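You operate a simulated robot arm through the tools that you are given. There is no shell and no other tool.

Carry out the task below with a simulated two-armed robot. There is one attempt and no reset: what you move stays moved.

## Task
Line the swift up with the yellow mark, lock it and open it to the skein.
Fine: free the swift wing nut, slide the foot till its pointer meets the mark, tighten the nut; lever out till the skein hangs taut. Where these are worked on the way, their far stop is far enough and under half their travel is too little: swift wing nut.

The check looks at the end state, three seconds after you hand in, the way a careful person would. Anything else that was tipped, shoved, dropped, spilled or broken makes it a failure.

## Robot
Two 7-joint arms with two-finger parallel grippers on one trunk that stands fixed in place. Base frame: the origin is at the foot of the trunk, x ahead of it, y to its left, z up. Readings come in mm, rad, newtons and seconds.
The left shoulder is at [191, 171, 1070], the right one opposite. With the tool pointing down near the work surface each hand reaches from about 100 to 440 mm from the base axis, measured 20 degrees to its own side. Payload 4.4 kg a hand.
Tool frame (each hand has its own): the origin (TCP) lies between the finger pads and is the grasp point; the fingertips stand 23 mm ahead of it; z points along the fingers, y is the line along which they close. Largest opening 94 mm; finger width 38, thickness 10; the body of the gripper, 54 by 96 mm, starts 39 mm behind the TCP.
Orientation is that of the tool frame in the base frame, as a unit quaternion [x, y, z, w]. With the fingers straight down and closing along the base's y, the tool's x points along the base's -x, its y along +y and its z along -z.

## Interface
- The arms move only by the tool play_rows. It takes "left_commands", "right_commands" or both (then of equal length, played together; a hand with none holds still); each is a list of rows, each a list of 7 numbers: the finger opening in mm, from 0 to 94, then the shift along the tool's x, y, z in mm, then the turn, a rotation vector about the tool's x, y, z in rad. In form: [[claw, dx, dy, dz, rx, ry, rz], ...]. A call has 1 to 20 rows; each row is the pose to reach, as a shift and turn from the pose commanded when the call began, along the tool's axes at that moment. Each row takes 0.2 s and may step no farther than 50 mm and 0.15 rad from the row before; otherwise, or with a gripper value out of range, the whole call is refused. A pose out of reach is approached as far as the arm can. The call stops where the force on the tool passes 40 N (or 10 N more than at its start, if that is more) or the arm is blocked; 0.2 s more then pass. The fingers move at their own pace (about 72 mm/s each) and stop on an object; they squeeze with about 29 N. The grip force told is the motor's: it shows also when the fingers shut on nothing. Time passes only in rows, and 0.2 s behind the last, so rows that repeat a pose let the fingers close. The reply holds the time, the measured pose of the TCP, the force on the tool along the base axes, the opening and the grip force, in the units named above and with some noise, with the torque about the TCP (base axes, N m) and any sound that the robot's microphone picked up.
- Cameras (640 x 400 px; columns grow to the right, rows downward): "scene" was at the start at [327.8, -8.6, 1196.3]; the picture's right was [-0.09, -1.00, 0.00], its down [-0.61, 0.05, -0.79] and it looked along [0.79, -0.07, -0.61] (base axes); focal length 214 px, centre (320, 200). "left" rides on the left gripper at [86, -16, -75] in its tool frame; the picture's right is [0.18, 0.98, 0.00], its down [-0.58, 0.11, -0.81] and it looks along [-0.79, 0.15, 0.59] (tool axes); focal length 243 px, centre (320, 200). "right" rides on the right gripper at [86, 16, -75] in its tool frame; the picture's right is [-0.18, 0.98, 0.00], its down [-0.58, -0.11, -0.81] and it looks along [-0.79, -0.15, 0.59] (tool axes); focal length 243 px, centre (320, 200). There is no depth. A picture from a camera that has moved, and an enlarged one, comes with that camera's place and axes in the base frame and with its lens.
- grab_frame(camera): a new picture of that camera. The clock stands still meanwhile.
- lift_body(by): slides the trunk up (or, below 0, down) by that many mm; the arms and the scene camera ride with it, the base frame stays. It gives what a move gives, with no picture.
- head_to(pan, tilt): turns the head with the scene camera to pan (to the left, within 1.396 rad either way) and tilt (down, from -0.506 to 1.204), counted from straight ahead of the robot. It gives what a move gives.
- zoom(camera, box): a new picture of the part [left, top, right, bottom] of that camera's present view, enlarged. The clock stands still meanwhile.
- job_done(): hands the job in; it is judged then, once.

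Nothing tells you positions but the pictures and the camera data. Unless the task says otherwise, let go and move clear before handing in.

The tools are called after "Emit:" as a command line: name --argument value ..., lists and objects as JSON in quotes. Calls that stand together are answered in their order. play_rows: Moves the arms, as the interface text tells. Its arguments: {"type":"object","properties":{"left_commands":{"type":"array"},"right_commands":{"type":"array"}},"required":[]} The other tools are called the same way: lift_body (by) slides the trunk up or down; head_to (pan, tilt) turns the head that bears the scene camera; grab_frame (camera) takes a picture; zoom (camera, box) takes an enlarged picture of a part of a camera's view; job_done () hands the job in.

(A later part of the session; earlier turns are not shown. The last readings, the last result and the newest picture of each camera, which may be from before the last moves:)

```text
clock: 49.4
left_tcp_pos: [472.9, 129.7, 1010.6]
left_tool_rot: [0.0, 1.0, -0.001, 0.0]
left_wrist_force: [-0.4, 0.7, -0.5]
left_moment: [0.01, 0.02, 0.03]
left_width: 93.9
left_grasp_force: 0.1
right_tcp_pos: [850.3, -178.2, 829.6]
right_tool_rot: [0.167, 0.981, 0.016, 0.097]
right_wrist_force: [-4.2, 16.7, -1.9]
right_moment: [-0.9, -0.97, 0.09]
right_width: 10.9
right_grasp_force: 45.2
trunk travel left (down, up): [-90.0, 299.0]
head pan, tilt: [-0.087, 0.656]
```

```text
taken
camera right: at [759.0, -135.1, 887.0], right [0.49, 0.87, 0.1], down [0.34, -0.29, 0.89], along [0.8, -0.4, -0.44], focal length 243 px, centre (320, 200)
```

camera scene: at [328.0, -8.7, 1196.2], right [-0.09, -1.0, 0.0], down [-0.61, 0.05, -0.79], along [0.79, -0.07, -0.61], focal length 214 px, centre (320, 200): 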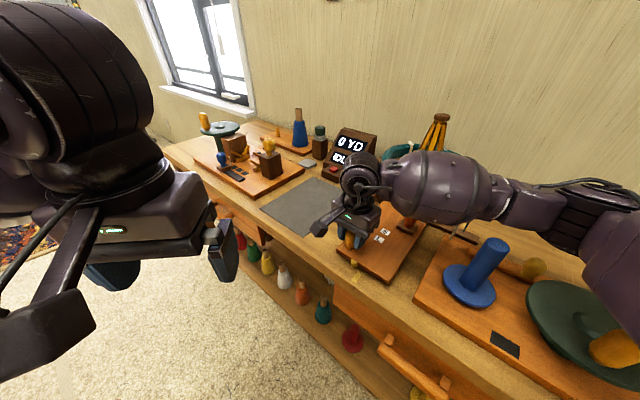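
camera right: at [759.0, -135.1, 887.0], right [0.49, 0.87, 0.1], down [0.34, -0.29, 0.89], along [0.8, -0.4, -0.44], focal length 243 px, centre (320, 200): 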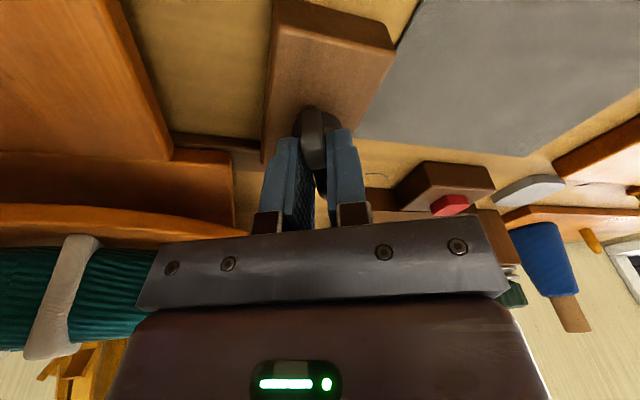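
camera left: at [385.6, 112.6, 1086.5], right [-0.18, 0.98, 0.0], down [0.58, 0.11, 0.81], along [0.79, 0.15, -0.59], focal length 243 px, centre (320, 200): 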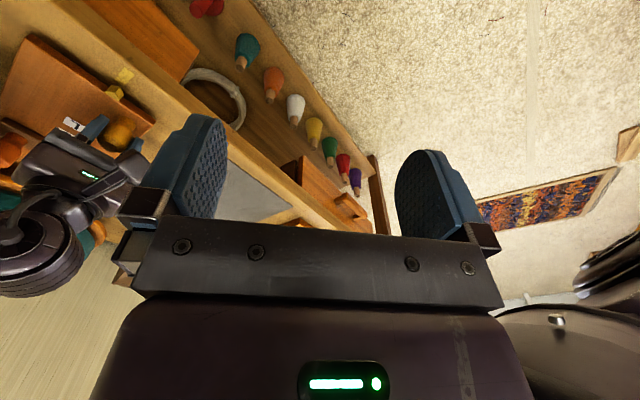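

Emit:
play_rows --right_commands '[[0, 0, 1, 0, 0, 0, 0], [0, 0, 1, 0.2, 0, 0, 0.1], [0, 0, 1, 0.3, 0, 0, 0.2], [0, 0, 1, 0.5, 0, 0, 0.3], [0, 0, 1, 0.6, 0, 0, 0.4], [0, 0, 1, 0.8, 0, 0, 0.5], [0, 0, 1, 0.9, 0, 0, 0.6]]'

```text
clock: 51.0
left_tcp_pos: [471.8, 129.4, 1010.9]
left_tool_rot: [0.0, 1.0, 0.0, 0.0]
left_wrist_force: [0.0, 0.5, 0.2]
left_moment: [-0.01, -0.03, 0.02]
left_width: 94.1
left_grasp_force: 0.0
right_tcp_pos: [850.5, -177.5, 828.5]
right_tool_rot: [0.449, 0.888, 0.045, 0.089]
right_wrist_force: [6.7, 10.2, 2.4]
right_moment: [-1.18, -0.27, 0.09]
right_width: 12.3
right_grasp_force: 44.7
trunk travel left (down, up): [-90.0, 299.0]
head pan, tilt: [-0.087, 0.656]
```

Emit:
play_rows --right_commands '[[0, 0, 1, 0, 0, 0, 0], [0, 0, 1, 0.2, 0, 0, 0.1], [0, 0, 1, 0.3, 0, 0, 0.2], [0, 0, 1, 0.5, 0, 0, 0.3], [0, 0, 1, 0.6, 0, 0, 0.4], [0, 0, 1, 0.8, 0, 0, 0.5], [0, 0, 1, 0.9, 0, 0, 0.6]]'

Emit:
grab_frame --camera "right"

```text
clock: 52.6
left_tcp_pos: [470.6, 129.5, 1012.2]
left_tool_rot: [0.001, 1.0, 0.001, 0.001]
left_wrist_force: [-0.9, -0.1, -1.2]
left_moment: [-0.01, -0.02, 0.0]
left_width: 93.9
left_grasp_force: 0.1
right_tcp_pos: [851.0, -178.2, 827.4]
right_tool_rot: [0.692, 0.716, 0.067, 0.072]
right_wrist_force: [2.6, -3.8, 9.0]
right_moment: [-1.53, 0.57, 0.05]
right_width: 13.1
right_grasp_force: 44.7
trunk travel left (down, up): [-90.0, 299.0]
head pan, tilt: [-0.087, 0.656]
```

```text
taken
camera right: at [848.1, -91.8, 902.9], right [0.97, -0.15, 0.19], down [-0.25, -0.58, 0.77], along [0.0, -0.8, -0.6], focal length 243 px, centre (320, 200)
```

right: 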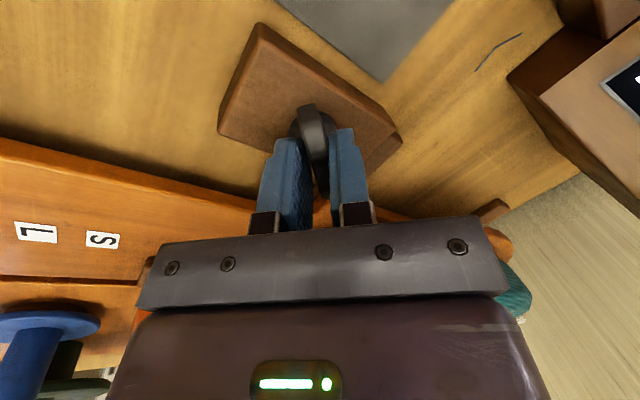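

Emit:
play_rows --right_commands '[[0, 0, 0, 0.1, 0, 0, 0.1], [0, 0, 0, 0.2, 0, 0, 0.2], [0, 0, 0, 0.2, 0, 0, 0.3], [0, 0, 0, 0.3, 0, 0, 0.4], [0, 0, 0, 0.3, 0, 0, 0.5], [0, 0, 0, 0.4, 0, 0, 0.6]]'

```text
clock: 54.0
left_tcp_pos: [471.3, 129.3, 1012.2]
left_tool_rot: [0.0, 1.0, 0.001, 0.001]
left_wrist_force: [0.9, -0.1, 0.1]
left_moment: [0.0, -0.03, -0.01]
left_width: 94.2
left_grasp_force: 0.1
right_tcp_pos: [851.6, -178.0, 827.7]
right_tool_rot: [0.872, 0.479, 0.088, 0.047]
right_wrist_force: [10.5, -7.5, 17.7]
right_moment: [-0.71, 0.93, -0.05]
right_width: 12.5
right_grasp_force: 44.9
trunk travel left (down, up): [-90.0, 299.0]
head pan, tilt: [-0.087, 0.656]
```

Emit:
play_rows --right_commands '[[0, 0, 0.7, -1, 0, 0, 0], [0, 0, 0.7, -1, 0, 0, 0.08], [0, 0, 0.7, -1, 0, 0, 0.16], [0, 0, 0.7, -1, 0, 0, 0.24], [0, 0, 0.7, -1, 0, 0, 0.3]]'

Emit:
grab_frame --camera "right"

```text
clock: 55.2
left_tcp_pos: [471.7, 128.3, 1011.4]
left_tool_rot: [0.0, 1.0, 0.0, 0.0]
left_wrist_force: [0.1, 0.0, -0.1]
left_moment: [-0.02, 0.02, 0.01]
left_width: 93.8
left_grasp_force: 0.1
right_tcp_pos: [851.6, -177.1, 829.4]
right_tool_rot: [0.933, 0.345, 0.094, 0.034]
right_wrist_force: [17.3, -6.4, 17.5]
right_moment: [-0.16, 0.44, 1.92]
right_width: 14.5
right_grasp_force: 45.0
trunk travel left (down, up): [-90.0, 299.0]
head pan, tilt: [-0.087, 0.656]
```

```text
taken
camera right: at [910.3, -134.9, 916.6], right [0.49, -0.87, 0.1], down [-0.66, -0.29, 0.69], along [-0.57, -0.4, -0.72], focal length 243 px, centre (320, 200)
```

right: 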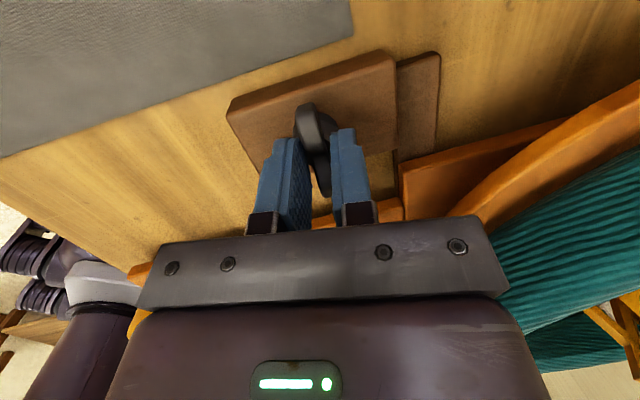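

Torque has risen to about 1.9 N·m at the original wing angle, so the nut is tight again. I'll give it a final small nudge, then open and lift clear.

Emit:
play_rows --right_commands '[[0, 0, 0, 0, 0, 0, 0.08], [0, 0, 0, 0, 0, 0, 0.08], [0, 0, 0, 0, 0, 0, 0]]'

Emit:
play_rows --right_commands '[[30, 0, 0, 0, 0, 0, -0.05], [60, 0, 0, 0, 0, 0, -0.05], [60, 0, 0, 0, 0, 0, -0.05], [60, 0, 0, -30, 0, 0, -0.05], [60, 0, 0, -65, 0, 0, -0.05]]'

Emit:
grab_frame --camera "right"

Emit:
zoom --camera "scene" --box '[345, 165, 405, 215]'

Emit:
zoom --camera "left" --box '[95, 55, 145, 110]'

```text
clock: 56.0
left_tcp_pos: [470.1, 128.5, 1013.5]
left_tool_rot: [0.0, 1.0, 0.0, 0.001]
left_wrist_force: [0.2, 0.3, 0.1]
left_moment: [-0.03, -0.03, 0.03]
left_width: 93.9
left_grasp_force: 0.1
right_tcp_pos: [851.4, -179.0, 827.9]
right_tool_rot: [0.934, 0.344, 0.093, 0.034]
right_wrist_force: [8.5, -11.2, 16.3]
right_moment: [0.66, -0.31, 1.76]
right_width: 14.4
right_grasp_force: 44.9
trunk travel left (down, up): [-90.0, 299.0]
head pan, tilt: [-0.087, 0.656]
```

```text
clock: 57.2
left_tcp_pos: [470.5, 130.1, 1012.1]
left_tool_rot: [0.0, 1.0, 0.0, 0.002]
left_wrist_force: [0.1, -1.0, -0.5]
left_moment: [0.02, -0.01, 0.0]
left_width: 94.1
left_grasp_force: 0.0
right_tcp_pos: [839.8, -178.4, 892.0]
right_tool_rot: [0.925, 0.367, 0.091, 0.037]
right_wrist_force: [-0.2, 0.8, 0.0]
right_moment: [0.0, -0.01, 0.02]
right_width: 60.2
right_grasp_force: 0.0
trunk travel left (down, up): [-90.0, 299.0]
head pan, tilt: [-0.087, 0.656]
```

```text
taken
camera right: at [894.8, -131.0, 980.0], right [0.53, -0.84, 0.11], down [-0.65, -0.32, 0.69], along [-0.55, -0.44, -0.71], focal length 243 px, centre (320, 200)
```

right: 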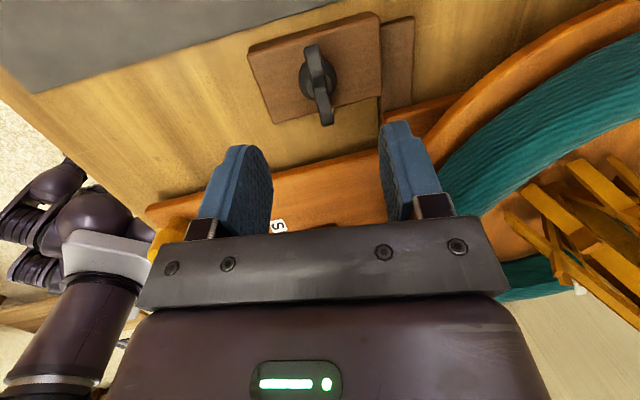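

```text
8.00 times, centred on (375, 190) of scene
camera zoom: at [327.2, -8.5, 1196.6], right [-0.09, -1.0, 0.0], down [-0.61, 0.05, -0.79], along [0.79, -0.07, -0.61], focal length 1716 px, centre (-120, 280)
```

zoom: 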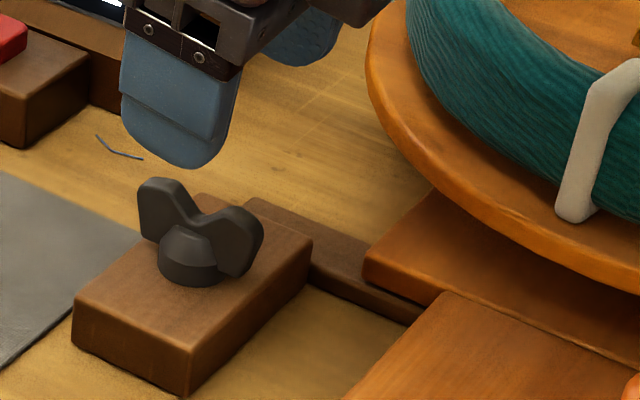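

```text
7.27 times, centred on (120, 82) of left
camera zoom: at [385.3, 112.6, 1086.8], right [-0.18, 0.98, 0.0], down [0.58, 0.11, 0.81], along [0.79, 0.15, -0.59], focal length 1764 px, centre (1774, 1054)
```

zoom: 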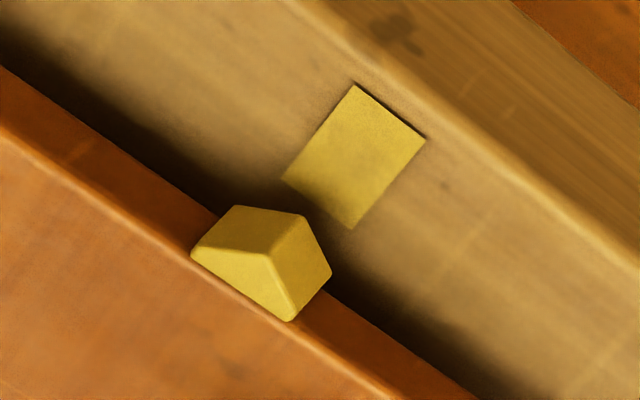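

The nut is back at its original angle with its hub flush on the block, and the pointer still lines up with the mark. Next is the orange lever: I'll lift, straighten the hand and move above the knob, expected near (705, -288).

Emit:
play_rows --right_commands '[[60, 4.2, 4.2, -29.4, 0.07, -0.07, 0], [60, 8.4, 8.5, -58.8, 0.14, -0.143, 0], [70, 8.4, 8.5, -58.8, 0.14, -0.143, 0]]'

```text
clock: 58.0
left_tcp_pos: [471.4, 128.9, 1010.7]
left_tool_rot: [0.0, 1.0, 0.0, 0.0]
left_wrist_force: [-0.5, -0.3, 0.8]
left_moment: [0.01, -0.03, 0.02]
left_width: 94.1
left_grasp_force: 0.0
right_tcp_pos: [839.8, -175.3, 950.8]
right_tool_rot: [0.929, 0.369, -0.001, -0.002]
right_wrist_force: [0.0, -0.3, 0.2]
right_moment: [0.02, 0.0, 0.0]
right_width: 70.1
right_grasp_force: 0.0
trunk travel left (down, up): [-90.0, 299.0]
head pan, tilt: [-0.087, 0.656]
```

Emit:
play_rows --right_commands '[[70, -33, -2, 2, 0, 0, 0], [70, -66, -4, 4, 0, 0, 0], [70, -99, -6, 6, 0, 0, 0], [70, -131, -8, 8, 0, 0, 0], [70, -163, -9.3, 10, 0, 0, 0]]'

Emit:
grab_frame --camera "right"

Emit:
grab_frame --camera "scene"

Emit:
grab_frame --camera "left"

```text
clock: 59.2
left_tcp_pos: [471.6, 128.9, 1011.9]
left_tool_rot: [0.0, 1.0, 0.0, 0.0]
left_wrist_force: [-0.3, -0.4, -0.8]
left_moment: [0.04, -0.04, 0.01]
left_width: 94.2
left_grasp_force: 0.0
right_tcp_pos: [716.4, -283.1, 942.3]
right_tool_rot: [0.929, 0.369, 0.0, -0.002]
right_wrist_force: [0.5, -0.8, 0.3]
right_moment: [0.02, -0.01, 0.02]
right_width: 70.0
right_grasp_force: 0.0
trunk travel left (down, up): [-90.0, 299.0]
head pan, tilt: [-0.087, 0.656]
```

```text
taken
camera right: at [788.3, -236.6, 1017.2], right [0.54, -0.84, 0.0], down [-0.5, -0.32, 0.81], along [-0.68, -0.43, -0.59], focal length 243 px, centre (320, 200)
```

right: 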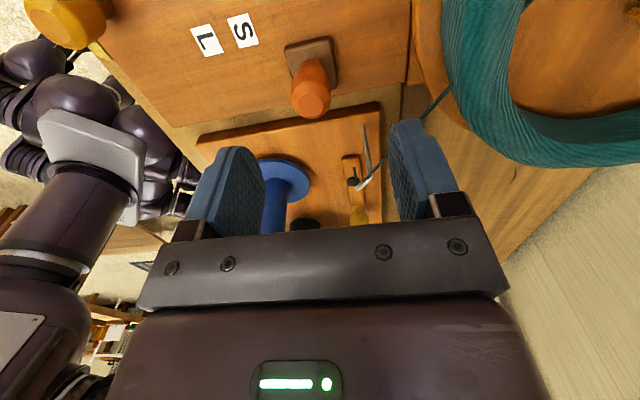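

```text
taken
camera scene: at [327.4, -8.4, 1196.6], right [-0.09, -1.0, 0.0], down [-0.61, 0.05, -0.79], along [0.79, -0.07, -0.61], focal length 214 px, centre (320, 200)
```

scene: 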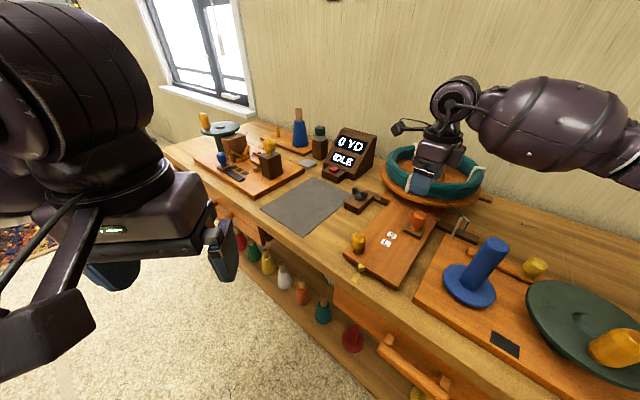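

```text
taken
camera left: at [385.5, 112.7, 1086.8], right [-0.18, 0.98, 0.0], down [0.58, 0.11, 0.81], along [0.79, 0.15, -0.59], focal length 243 px, centre (320, 200)
```

left: 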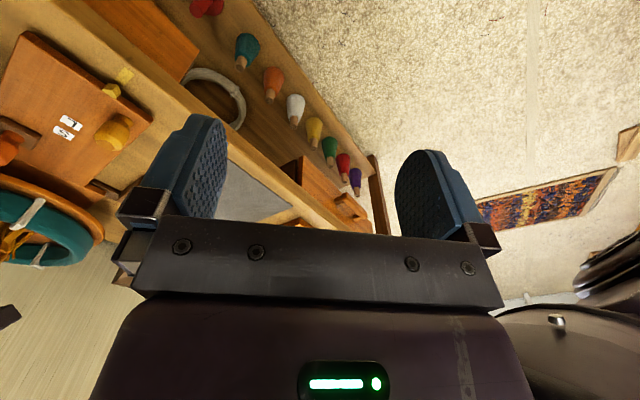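

Emit:
zoom --camera "scene" --box '[370, 190, 450, 250]'

Emit:
zoom --camera "right" --box '[180, 0, 420, 150]'

```text
6.67 times, centred on (410, 220) of scene
camera zoom: at [327.4, -8.4, 1196.6], right [-0.09, -1.0, 0.0], down [-0.61, 0.05, -0.79], along [0.79, -0.07, -0.61], focal length 1430 px, centre (-280, 67)
```

zoom: 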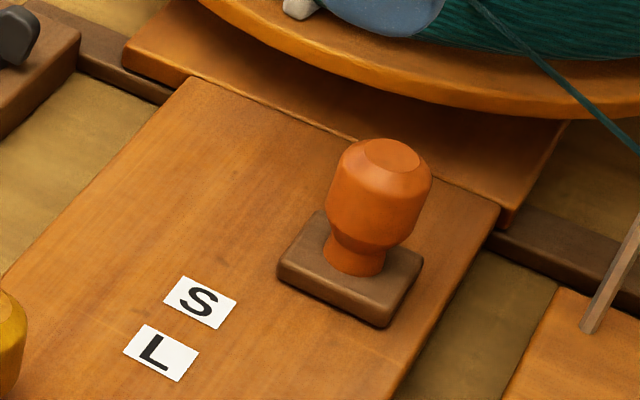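

```text
2.67 times, centred on (300, 75) of right
camera zoom: at [788.3, -236.6, 1017.2], right [0.54, -0.84, 0.0], down [-0.5, -0.32, 0.81], along [-0.68, -0.43, -0.59], focal length 647 px, centre (373, 533)
```

zoom: 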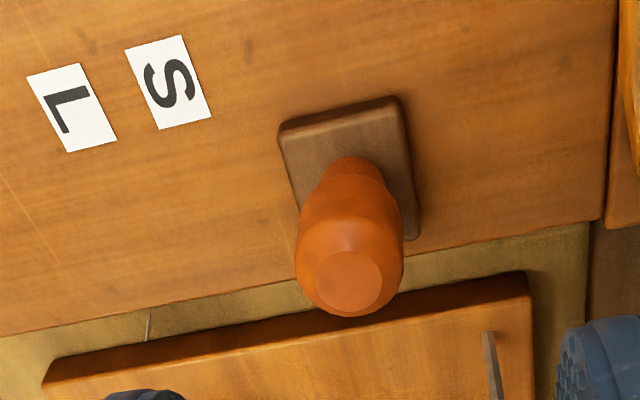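

The orange knob is at about (697, -286), top about z 855, on a sled that should slide towards the front, towards the S and L labels. I'll descend over it with the fingers closing front-to-back.

Emit:
play_rows --right_commands '[[70, -15.8, -11.6, 0, 0, 0, 0], [70, -15.8, -11.6, 30, 0, 0, 0], [70, -15.8, -11.6, 65, 0, 0, 0]]'

Emit:
grab_frame --camera "right"

Emit:
zoom --camera "scene" --box '[370, 160, 470, 250]'

```text
clock: 60.0
left_tcp_pos: [472.0, 128.8, 1010.4]
left_tool_rot: [0.0, 1.0, 0.0, 0.0]
left_wrist_force: [0.9, -0.3, 0.7]
left_moment: [0.01, 0.03, -0.02]
left_width: 94.0
left_grasp_force: 0.0
right_tcp_pos: [695.4, -285.6, 876.8]
right_tool_rot: [0.929, 0.37, -0.002, -0.003]
right_wrist_force: [0.3, -0.8, 0.1]
right_moment: [-0.03, 0.04, 0.02]
right_width: 70.2
right_grasp_force: 0.0
trunk travel left (down, up): [-90.0, 299.0]
head pan, tilt: [-0.087, 0.656]
```

```text
taken
camera right: at [769.6, -239.5, 950.3], right [0.54, -0.84, 0.0], down [-0.5, -0.32, 0.81], along [-0.68, -0.43, -0.59], focal length 243 px, centre (320, 200)
```

right: 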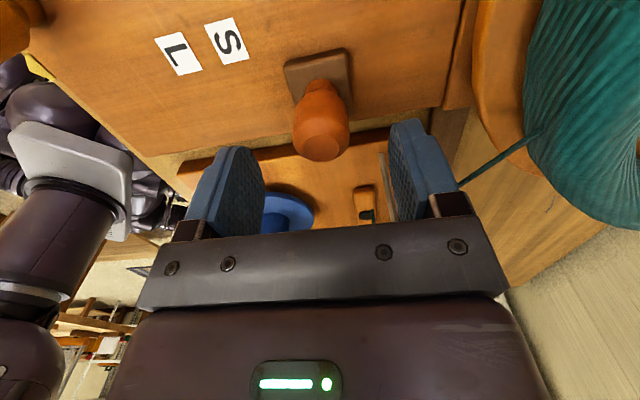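

```text
4.44 times, centred on (420, 205) of scene
camera zoom: at [328.2, -8.6, 1196.1], right [-0.09, -1.0, 0.0], down [-0.61, 0.05, -0.79], along [0.79, -0.07, -0.61], focal length 953 px, centre (-124, 178)
```

zoom: 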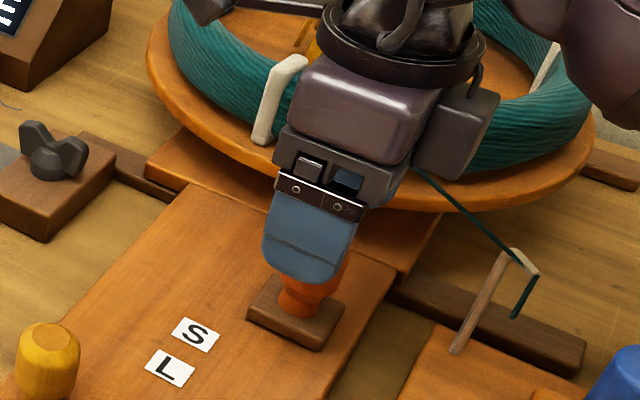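

Emit:
play_rows --right_commands '[[70, 0, 0, 20, 0, 0, 0], [70, 0, 0, 42, 0, 0, 0], [70, 0, 0, 42, 0, 0, 0]]'

Emit:
grab_frame --camera "right"

```text
clock: 60.8
left_tcp_pos: [469.8, 129.6, 1011.4]
left_tool_rot: [0.0, 1.0, 0.0, 0.001]
left_wrist_force: [-0.3, 0.8, 0.4]
left_moment: [-0.01, 0.0, 0.04]
left_width: 93.8
left_grasp_force: 0.0
right_tcp_pos: [695.9, -284.8, 834.1]
right_tool_rot: [0.929, 0.37, -0.001, -0.002]
right_wrist_force: [0.2, 0.7, -0.5]
right_moment: [0.03, -0.04, 0.02]
right_width: 70.0
right_grasp_force: 0.1
trunk travel left (down, up): [-90.0, 299.0]
head pan, tilt: [-0.087, 0.656]
```

```text
taken
camera right: at [768.3, -238.5, 909.0], right [0.54, -0.84, 0.0], down [-0.5, -0.32, 0.81], along [-0.68, -0.43, -0.59], focal length 243 px, centre (320, 200)
```

right: 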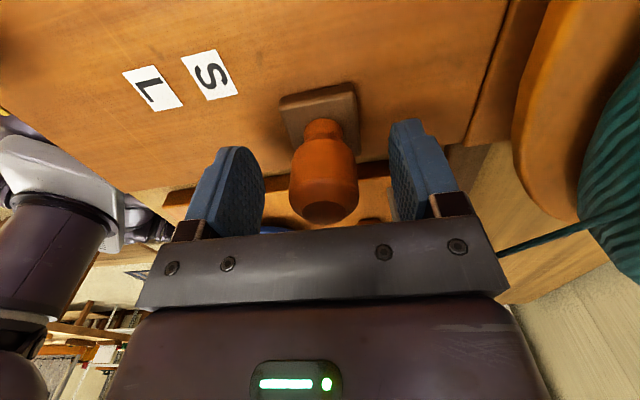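

Before pulling the lever, I'll turn the left hand so its camera looks at the swift and lets me watch it open.

Emit:
play_rows --left_commands '[[94, 0, 0, 0, 0, 0, 0.14], [94, 0, 0, 0, 0, 0, 0.28], [94, 0, 0, 0, 0, 0, 0.42], [94, 0, 0, 0, 0, 0, 0.56]]' --right_commands '[[0, 0, 0, 0, 0, 0, 0], [0, 0, 0, 0, 0, 0, 0], [0, 0, 0, 0, 0, 0, 0], [0, 0, 0, 0, 0, 0, 0]]'

Emit:
grab_frame --camera "left"

Emit:
grab_frame --camera "scene"

```text
clock: 61.8
left_tcp_pos: [472.6, 128.3, 1012.4]
left_tool_rot: [0.277, 0.961, 0.0, 0.0]
left_wrist_force: [-0.9, 0.6, -0.2]
left_moment: [-0.01, -0.03, -0.02]
left_width: 93.9
left_grasp_force: 0.1
right_tcp_pos: [694.8, -284.8, 834.7]
right_tool_rot: [0.929, 0.37, -0.001, -0.002]
right_wrist_force: [-0.6, 0.3, -2.0]
right_moment: [-0.67, -1.07, 0.46]
right_width: 30.6
right_grasp_force: 44.8
trunk travel left (down, up): [-90.0, 299.0]
head pan, tilt: [-0.087, 0.656]
```

```text
taken
camera left: at [390.9, 160.8, 1086.4], right [0.37, 0.93, 0.0], down [0.55, -0.22, 0.81], along [0.75, -0.3, -0.59], focal length 243 px, centre (320, 200)
```

left: 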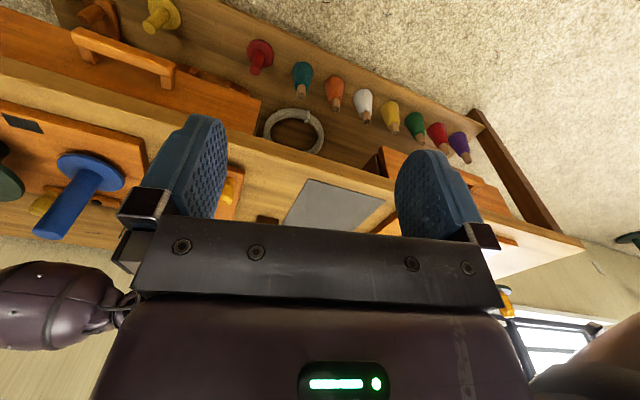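

```text
taken
camera scene: at [327.8, -8.6, 1196.2], right [-0.09, -1.0, 0.0], down [-0.61, 0.05, -0.79], along [0.79, -0.07, -0.61], focal length 214 px, centre (320, 200)
```

scene: 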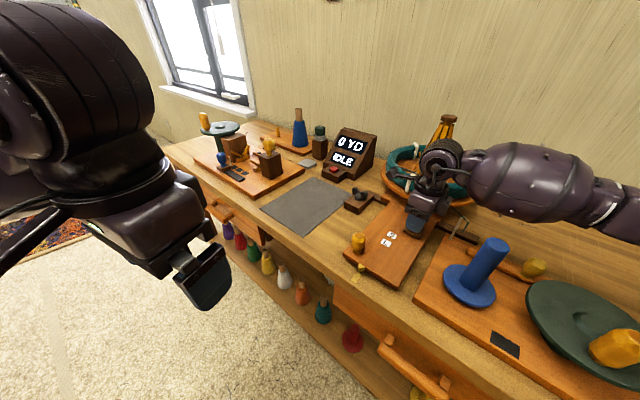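

Emit:
play_rows --left_commands '[[94, 0, 0, 0, 0, -0.14, 0], [94, 0, 0, 0, 0, -0.28, 0], [94, 0, 0, 0, 0, -0.42, 0], [94, 0, 0, 0, 0, -0.56, 0], [94, 0, 0, 0, 0, -0.7, 0]]'

Emit:
grab_frame --camera "left"

```text
clock: 63.0
left_tcp_pos: [569.7, 115.2, 1034.3]
left_tool_rot: [0.257, 0.904, -0.094, 0.329]
left_wrist_force: [0.3, 0.4, 0.3]
left_moment: [0.0, -0.02, 0.04]
left_width: 94.0
left_grasp_force: 0.1
left hand out of reach, approached as far as the arm can: row 1, 2, 3, 4, 5
right_tcp_pos: [696.1, -284.9, 834.2]
right_tool_rot: [0.929, 0.37, -0.002, -0.001]
right_wrist_force: [0.1, 2.3, -0.7]
right_moment: [-1.99, -0.03, 0.41]
right_width: 30.5
right_grasp_force: 45.8
trunk travel left (down, up): [-90.0, 299.0]
head pan, tilt: [-0.087, 0.656]
```

```text
taken
camera left: at [464.9, 161.9, 1036.7], right [0.4, 0.91, -0.12], down [-0.01, 0.13, 0.99], along [0.92, -0.4, 0.06], focal length 243 px, centre (320, 200)
```

left: 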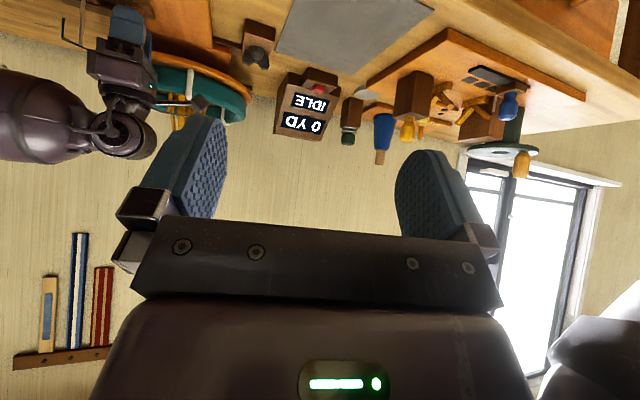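

Emit:
play_rows --left_commands '[[94, -4, -20, 0, 0.05, 0, 0.06], [94, -8, -40, 0, 0.1, 0, 0.12], [94, -12, -60, 0, 0.154, 0, 0.184]]'

Emit:
grab_frame --camera "left"

```text
clock: 63.8
left_tcp_pos: [542.0, 60.6, 1044.6]
left_tool_rot: [0.366, 0.865, -0.134, 0.316]
left_wrist_force: [0.3, -0.3, 0.7]
left_moment: [0.01, -0.01, 0.0]
left_width: 93.9
left_grasp_force: 0.1
right_tcp_pos: [695.7, -284.2, 833.4]
right_tool_rot: [0.929, 0.37, -0.001, -0.002]
right_wrist_force: [-1.9, -2.8, 0.1]
right_moment: [-1.08, 0.0, 0.43]
right_width: 30.8
right_grasp_force: 45.1
trunk travel left (down, up): [-90.0, 299.0]
head pan, tilt: [-0.087, 0.656]
```

```text
taken
camera left: at [451.9, 131.0, 1045.5], right [0.61, 0.79, -0.12], down [0.03, 0.13, 0.99], along [0.79, -0.6, 0.06], focal length 243 px, centre (320, 200)
```

left: 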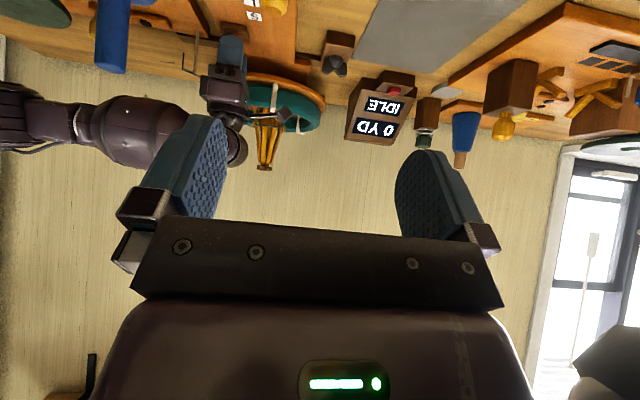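

The left camera now shows the swift. I'll take baseline close-ups before pulling the lever.

Emit:
zoom --camera "left" --box '[180, 0, 360, 180]'

Emit:
zoom --camera "scene" --box '[340, 100, 500, 260]'

```text
2.22 times, centred on (270, 90) of left
camera zoom: at [451.9, 131.0, 1045.5], right [0.61, 0.79, -0.12], down [0.03, 0.13, 0.99], along [0.79, -0.6, 0.06], focal length 539 px, centre (431, 444)
```

zoom: 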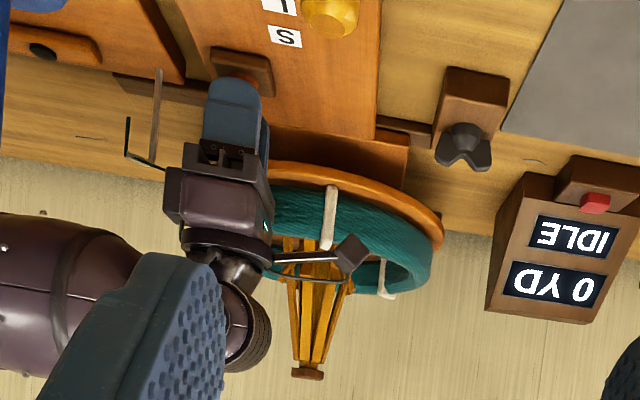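

```text
2.50 times, centred on (420, 180) of scene
camera zoom: at [327.8, -8.5, 1196.3], right [-0.09, -1.0, 0.0], down [-0.61, 0.05, -0.79], along [0.79, -0.07, -0.61], focal length 536 px, centre (70, 250)
```

zoom: 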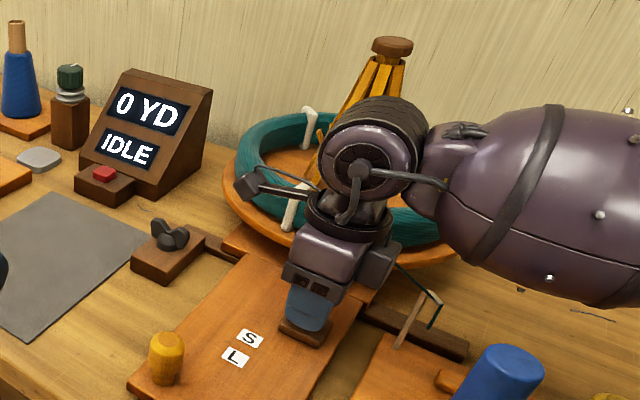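

Now I'll pull the lever out gently by 15 mm and watch.

Emit:
play_rows --right_commands '[[0, -0.1, -4, 0, 0, 0, 0], [0, -0.3, -8, 0, 0, 0, 0], [0, -0.4, -12, 0, 0, 0, 0], [0, -0.5, -15, 0, 0, 0, 0]]'

Emit:
zoom --camera "left" --box '[180, 0, 360, 180]'

Emit:
zoom --camera "scene" --box '[340, 100, 500, 260]'

```text
clock: 64.8
left_tcp_pos: [542.1, 61.7, 1043.9]
left_tool_rot: [0.366, 0.865, -0.134, 0.315]
left_wrist_force: [0.0, -0.2, 0.5]
left_moment: [0.0, -0.01, -0.02]
left_width: 93.8
left_grasp_force: 0.0
right_tcp_pos: [684.5, -274.5, 834.2]
right_tool_rot: [0.929, 0.37, -0.001, -0.002]
right_wrist_force: [6.7, 5.8, 0.4]
right_moment: [-1.59, -0.05, 0.24]
right_width: 30.4
right_grasp_force: 45.0
trunk travel left (down, up): [-90.0, 299.0]
head pan, tilt: [-0.087, 0.656]
```

```text
2.22 times, centred on (270, 90) of left
camera zoom: at [452.4, 131.5, 1045.2], right [0.61, 0.79, -0.12], down [0.03, 0.13, 0.99], along [0.79, -0.6, 0.06], focal length 539 px, centre (431, 444)
```

zoom: 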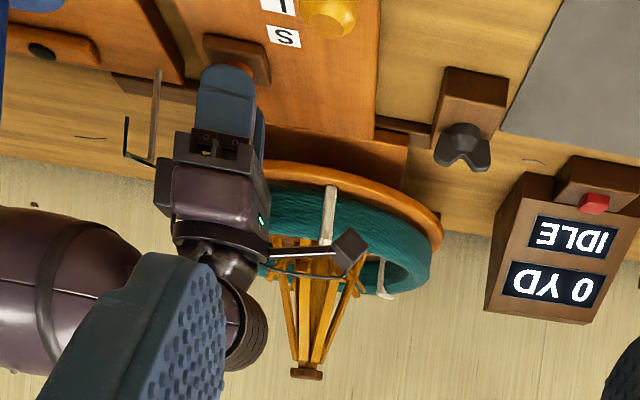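

```text
2.50 times, centred on (420, 180) of scene
camera zoom: at [328.2, -8.0, 1196.2], right [-0.09, -1.0, 0.0], down [-0.61, 0.05, -0.79], along [0.79, -0.07, -0.61], focal length 536 px, centre (70, 250)
```

zoom: 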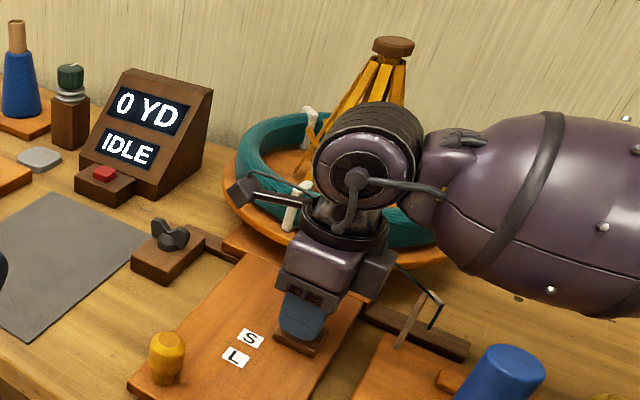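

The sled slides out and the ribs begin to spread. I'll continue in small steps.

Emit:
play_rows --right_commands '[[0, -0.1, -4, 0, 0, 0, 0], [0, -0.3, -8, 0, 0, 0, 0], [0, -0.4, -12, 0, 0, 0, 0], [0, -0.5, -15, 0, 0, 0, 0]]'

Emit:
zoom --camera "left" --box '[180, 0, 360, 180]'

Emit:
zoom --camera "scene" --box '[340, 100, 500, 260]'

```text
clock: 65.8
left_tcp_pos: [542.5, 60.7, 1043.3]
left_tool_rot: [0.366, 0.866, -0.134, 0.315]
left_wrist_force: [-0.5, -0.3, 0.6]
left_moment: [-0.01, -0.01, -0.02]
left_width: 94.3
left_grasp_force: 0.1
right_tcp_pos: [675.0, -264.5, 834.7]
right_tool_rot: [0.929, 0.37, 0.0, -0.003]
right_wrist_force: [3.9, 3.2, -6.8]
right_moment: [0.18, -1.76, 0.64]
right_width: 30.8
right_grasp_force: 45.0
trunk travel left (down, up): [-90.0, 299.0]
head pan, tilt: [-0.087, 0.656]
```

```text
2.22 times, centred on (270, 90) of left
camera zoom: at [452.6, 131.0, 1044.9], right [0.61, 0.79, -0.12], down [0.03, 0.13, 0.99], along [0.79, -0.6, 0.06], focal length 539 px, centre (431, 444)
```

zoom: 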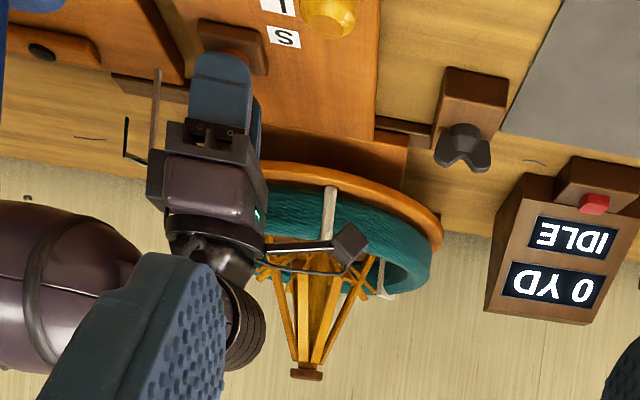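

```text
2.50 times, centred on (420, 180) of scene
camera zoom: at [328.5, -8.6, 1196.0], right [-0.09, -1.0, 0.0], down [-0.61, 0.05, -0.79], along [0.79, -0.07, -0.61], focal length 536 px, centre (70, 250)
```

zoom: 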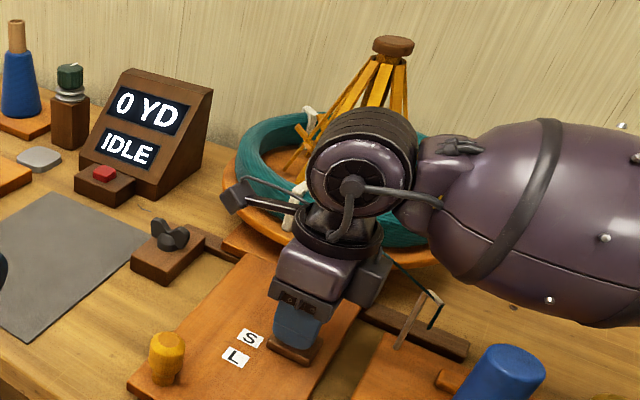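

Emit:
play_rows --right_commands '[[0, -0.1, -4, 0, 0, 0, 0], [0, -0.3, -8, 0, 0, 0, 0], [0, -0.4, -12, 0, 0, 0, 0]]'

Emit:
zoom --camera "left" --box '[220, 50, 320, 160]'

Emit:
zoom --camera "scene" --box '[380, 100, 480, 240]'

```text
clock: 66.6
left_tcp_pos: [543.6, 61.2, 1043.0]
left_tool_rot: [0.366, 0.866, -0.133, 0.315]
left_wrist_force: [0.2, 0.0, -0.8]
left_moment: [0.0, -0.01, -0.01]
left_width: 94.1
left_grasp_force: 0.1
right_tcp_pos: [665.5, -255.7, 833.4]
right_tool_rot: [0.929, 0.37, -0.001, -0.002]
right_wrist_force: [4.2, 3.6, -3.0]
right_moment: [-0.62, -0.76, 0.41]
right_width: 30.5
right_grasp_force: 45.1
trunk travel left (down, up): [-90.0, 299.0]
head pan, tilt: [-0.087, 0.656]
```

```text
3.64 times, centred on (270, 105) of left
camera zoom: at [452.4, 131.2, 1045.2], right [0.61, 0.79, -0.12], down [0.03, 0.13, 0.99], along [0.79, -0.6, 0.06], focal length 882 px, centre (502, 546)
```

zoom: 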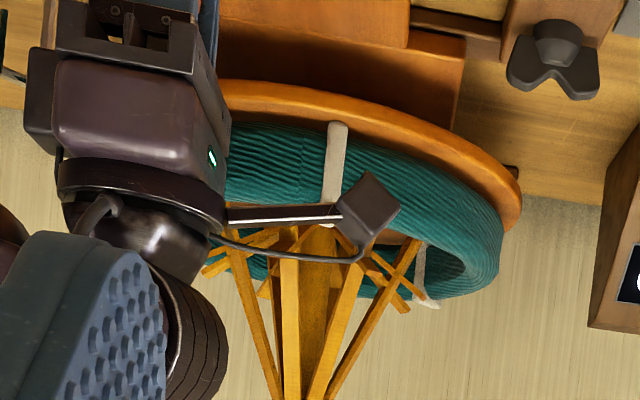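

```text
2.86 times, centred on (430, 170) of scene
camera zoom: at [328.3, -8.4, 1196.1], right [-0.09, -1.0, 0.0], down [-0.61, 0.05, -0.79], along [0.79, -0.07, -0.61], focal length 613 px, centre (6, 286)
```

zoom: 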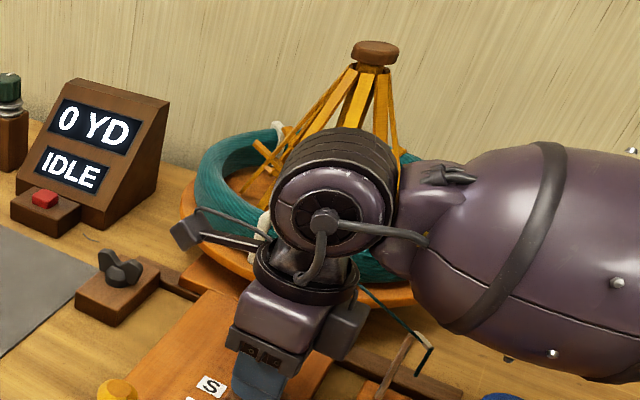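

Emit:
play_rows --right_commands '[[0, -0.1, -3, 0, 0, 0, 0], [0, -0.2, -6, 0, 0, 0, 0], [0, -0.2, -6, 0, 0, 0, 0]]'

Emit:
zoom --camera "left" --box '[220, 50, 320, 160]'

Emit:
zoom --camera "scene" --box '[380, 100, 480, 240]'

```text
clock: 67.4
left_tcp_pos: [542.9, 61.0, 1042.5]
left_tool_rot: [0.365, 0.865, -0.134, 0.316]
left_wrist_force: [-0.7, 0.6, -0.2]
left_moment: [-0.01, -0.03, -0.03]
left_width: 94.0
left_grasp_force: 0.1
right_tcp_pos: [659.8, -250.7, 834.7]
right_tool_rot: [0.929, 0.37, 0.0, -0.001]
right_wrist_force: [4.7, 2.9, -2.6]
right_moment: [-1.12, -0.57, 0.29]
right_width: 30.3
right_grasp_force: 45.0
trunk travel left (down, up): [-90.0, 299.0]
head pan, tilt: [-0.087, 0.656]
```

```text
3.64 times, centred on (270, 105) of left
camera zoom: at [452.4, 131.2, 1045.1], right [0.61, 0.79, -0.12], down [0.03, 0.13, 0.99], along [0.79, -0.6, 0.06], focal length 882 px, centre (502, 546)
```

zoom: 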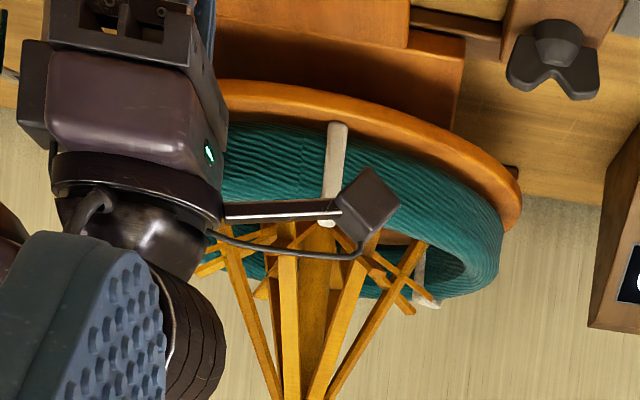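

```text
2.86 times, centred on (430, 170) of scene
camera zoom: at [328.3, -8.3, 1196.1], right [-0.09, -1.0, 0.0], down [-0.61, 0.05, -0.79], along [0.79, -0.07, -0.61], focal length 613 px, centre (6, 286)
```

zoom: 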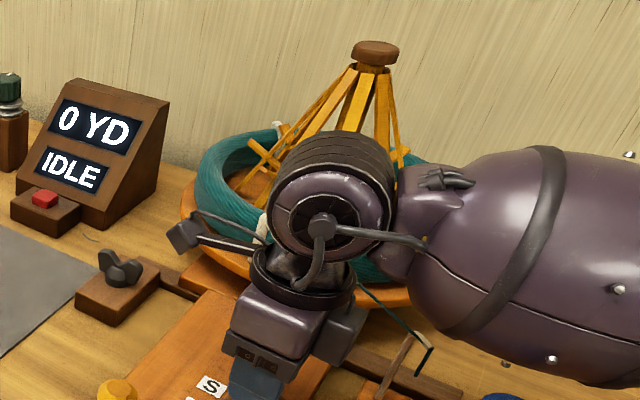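

Emit:
play_rows --right_commands '[[0, -0.1, -2, 0, 0, 0, 0], [0, -0.2, -4, 0, 0, 0, 0], [0, -0.2, -4, 0, 0, 0, 0]]'

Emit:
zoom --camera "left" --box '[220, 50, 320, 160]'

Emit:
zoom --camera "left" --box '[220, 0, 300, 60]'

Emit:
zoom --camera "right" --box '[60, 0, 460, 250]'

```text
clock: 68.2
left_tcp_pos: [543.1, 61.2, 1043.5]
left_tool_rot: [0.365, 0.866, -0.133, 0.316]
left_wrist_force: [0.4, -0.8, -0.2]
left_moment: [0.0, -0.01, 0.01]
left_width: 94.1
left_grasp_force: 0.1
right_tcp_pos: [657.9, -247.3, 834.1]
right_tool_rot: [0.929, 0.37, -0.001, -0.002]
right_wrist_force: [7.2, 5.7, 0.9]
right_moment: [-1.56, 0.09, 0.29]
right_width: 30.6
right_grasp_force: 45.0
trunk travel left (down, up): [-90.0, 299.0]
head pan, tilt: [-0.087, 0.656]
```

```text
3.64 times, centred on (270, 105) of left
camera zoom: at [452.5, 131.5, 1045.1], right [0.61, 0.79, -0.12], down [0.03, 0.13, 0.99], along [0.79, -0.6, 0.06], focal length 882 px, centre (502, 546)
```

zoom: 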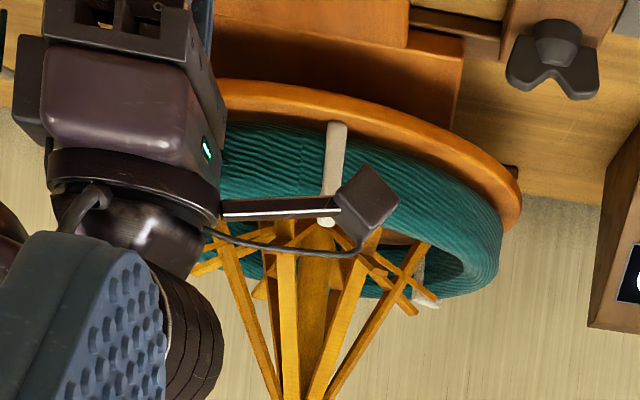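

```text
6.67 times, centred on (260, 30) of left
camera zoom: at [452.5, 131.5, 1045.1], right [0.61, 0.79, -0.12], down [0.03, 0.13, 0.99], along [0.79, -0.6, 0.06], focal length 1618 px, centre (720, 1333)
```

zoom: 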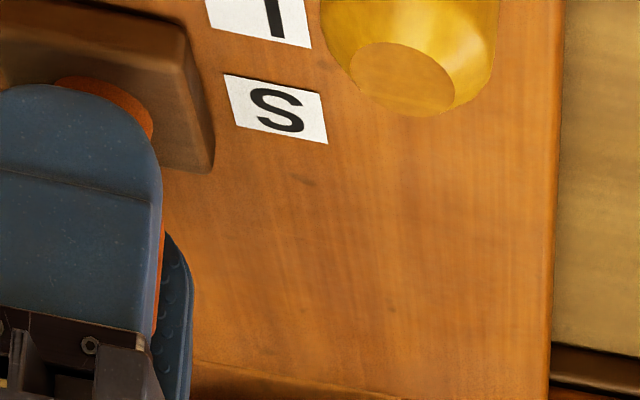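

```text
1.60 times, centred on (260, 125) of right
camera zoom: at [730.7, -201.5, 908.8], right [0.54, -0.84, 0.0], down [-0.5, -0.32, 0.81], along [-0.68, -0.43, -0.59], focal length 388 px, centre (416, 320)
```

zoom: 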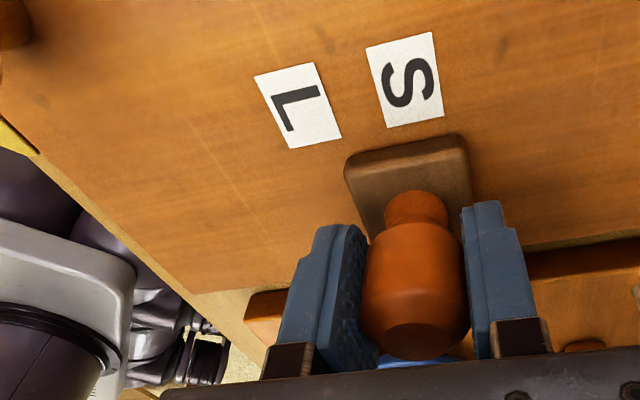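

The sled is now level with the S label and the ribs are near the skein's inner wall. I'll let go, lift away and look at the swift unobstructed.

Emit:
play_rows --right_commands '[[40, 0, 0, 0, 0, 0, 0], [70, 0, 0, 0, 0, 0, 0], [70, 0, 0, 0, 0, 0, 0], [70, 0, 0, -45, 0, 0, 0], [70, 0, 0, -90, 0, 0, 0], [70, 0, 0, -135, 0, 0, 0], [70, -20, 0, -170, 0, 0, 0]]'

Emit:
grab_frame --camera "scene"

Emit:
zoom --camera "left" --box '[180, 0, 340, 160]'

```text
clock: 69.8
left_tcp_pos: [541.5, 61.9, 1044.7]
left_tool_rot: [0.366, 0.865, -0.133, 0.317]
left_wrist_force: [-0.3, 0.2, -0.1]
left_moment: [0.0, -0.02, -0.03]
left_width: 94.0
left_grasp_force: 0.1
right_tcp_pos: [641.5, -260.9, 1006.7]
right_tool_rot: [0.929, 0.369, 0.0, -0.001]
right_wrist_force: [0.3, -0.2, -0.2]
right_moment: [-0.01, 0.04, -0.02]
right_width: 70.1
right_grasp_force: 0.1
trunk travel left (down, up): [-90.0, 299.0]
head pan, tilt: [-0.087, 0.656]
```

```text
taken
camera scene: at [327.1, -8.2, 1196.7], right [-0.09, -1.0, 0.0], down [-0.61, 0.05, -0.79], along [0.79, -0.07, -0.61], focal length 214 px, centre (320, 200)
```

scene: 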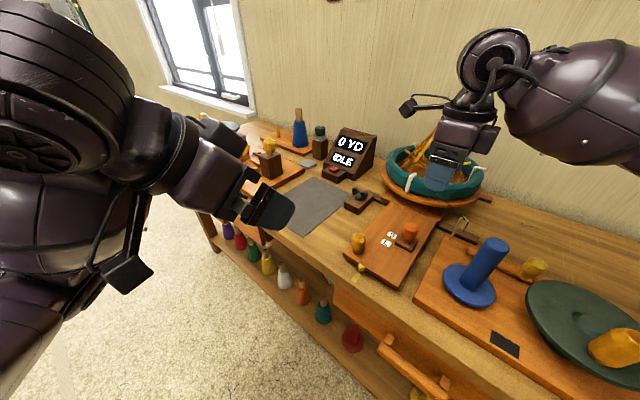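

```text
2.50 times, centred on (260, 80) of left
camera zoom: at [451.4, 131.3, 1046.0], right [0.61, 0.79, -0.12], down [0.02, 0.13, 0.99], along [0.79, -0.6, 0.06], focal length 606 px, centre (470, 500)
```

zoom: 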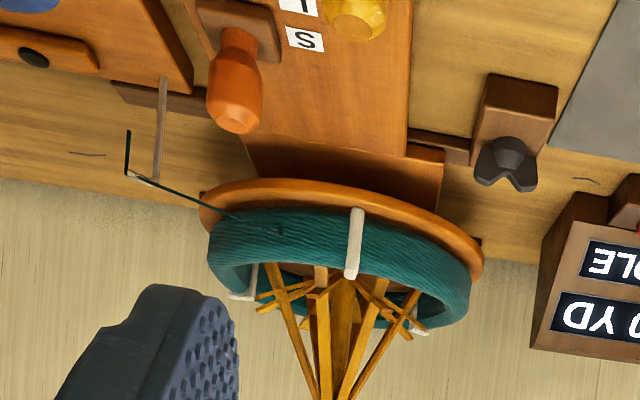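

Emit:
zoom --camera "left" --box '[225, 70, 305, 160]'

Emit:
zoom --camera "scene" --box '[380, 110, 490, 210]'

```text
4.44 times, centred on (265, 115) of left
camera zoom: at [451.4, 131.3, 1046.0], right [0.61, 0.79, -0.12], down [0.02, 0.13, 0.99], along [0.79, -0.6, 0.06], focal length 1078 px, centre (564, 578)
```

zoom: 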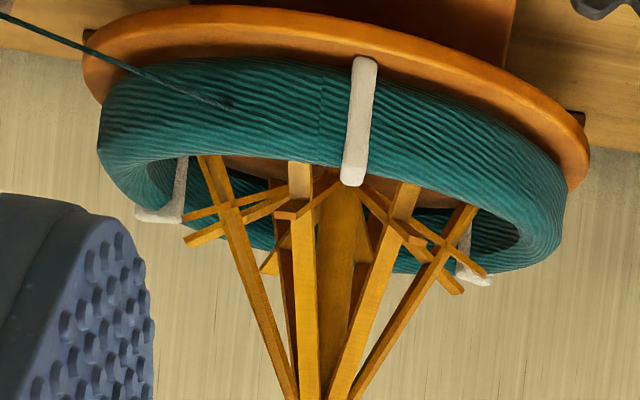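

```text
4.00 times, centred on (435, 160) of scene
camera zoom: at [327.1, -8.2, 1196.7], right [-0.09, -1.0, 0.0], down [-0.61, 0.05, -0.79], along [0.79, -0.07, -0.61], focal length 858 px, centre (-140, 360)
```

zoom: 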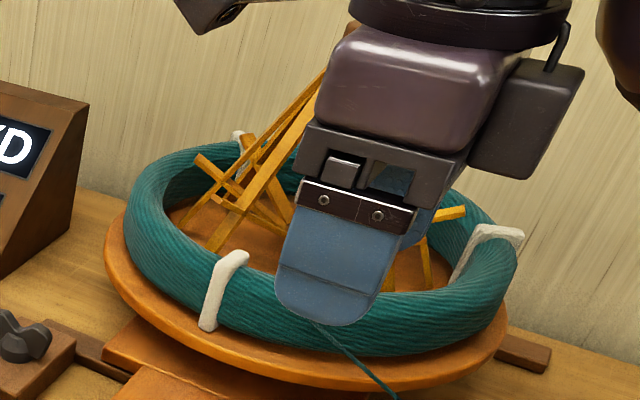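

I still need an unobstructed look at the ribs against the skein. I'll swing the right hand back towards its start pose.

Emit:
play_rows --right_commands '[[70, -7, -2, -3, 0, 0, -0.149], [70, -13, -4, -5, 0, 0, -0.298], [70, -20, -6, -8, 0, 0, -0.447], [70, -27, -8, -10, 0, 0, -0.596], [70, -33, -10, -13, 0, 0, -0.745], [70, -40, -12, -15, 0, 0, -0.894], [70, -47, -14, -18, 0, 0, -1.043], [70, -53, -16, -20, 0, 0, -1.192], [70, -60, -18, -23, 0, 0, -1.341], [70, -67, -20, -25, 0, 0, -1.49]]'

Emit:
grab_frame --camera "scene"

Emit:
grab_frame --camera "right"

```text
clock: 72.0
left_tcp_pos: [542.4, 61.4, 1043.7]
left_tool_rot: [0.365, 0.866, -0.132, 0.316]
left_wrist_force: [0.2, -0.2, -0.5]
left_moment: [-0.02, 0.03, 0.0]
left_width: 93.7
left_grasp_force: 0.0
right_tcp_pos: [582.1, -293.4, 1030.2]
right_tool_rot: [0.431, 0.902, 0.001, -0.001]
right_wrist_force: [-0.4, 0.6, 0.3]
right_moment: [-0.04, 0.02, -0.01]
right_width: 70.4
right_grasp_force: 0.1
trunk travel left (down, up): [-90.0, 299.0]
head pan, tilt: [-0.087, 0.656]
```

```text
taken
camera scene: at [327.7, -8.6, 1196.3], right [-0.09, -1.0, 0.0], down [-0.61, 0.05, -0.79], along [0.79, -0.07, -0.61], focal length 214 px, centre (320, 200)
```

scene: 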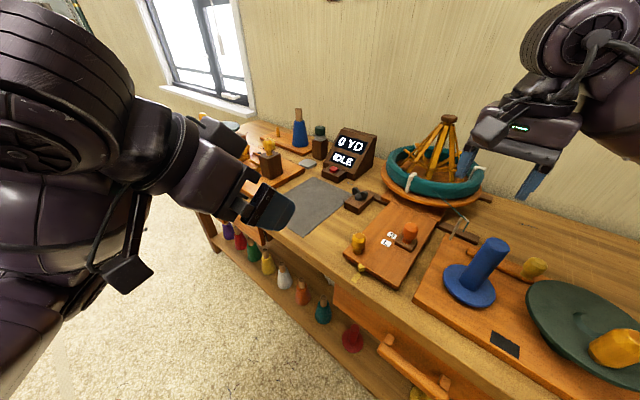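

```text
taken
camera right: at [538.4, -218.1, 1105.2], right [0.88, 0.47, 0.0], down [0.28, -0.52, 0.8], along [0.38, -0.71, -0.59], focal length 243 px, centre (320, 200)
```

right: 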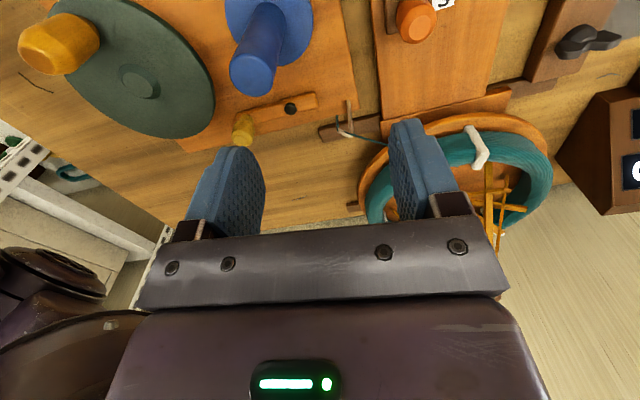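

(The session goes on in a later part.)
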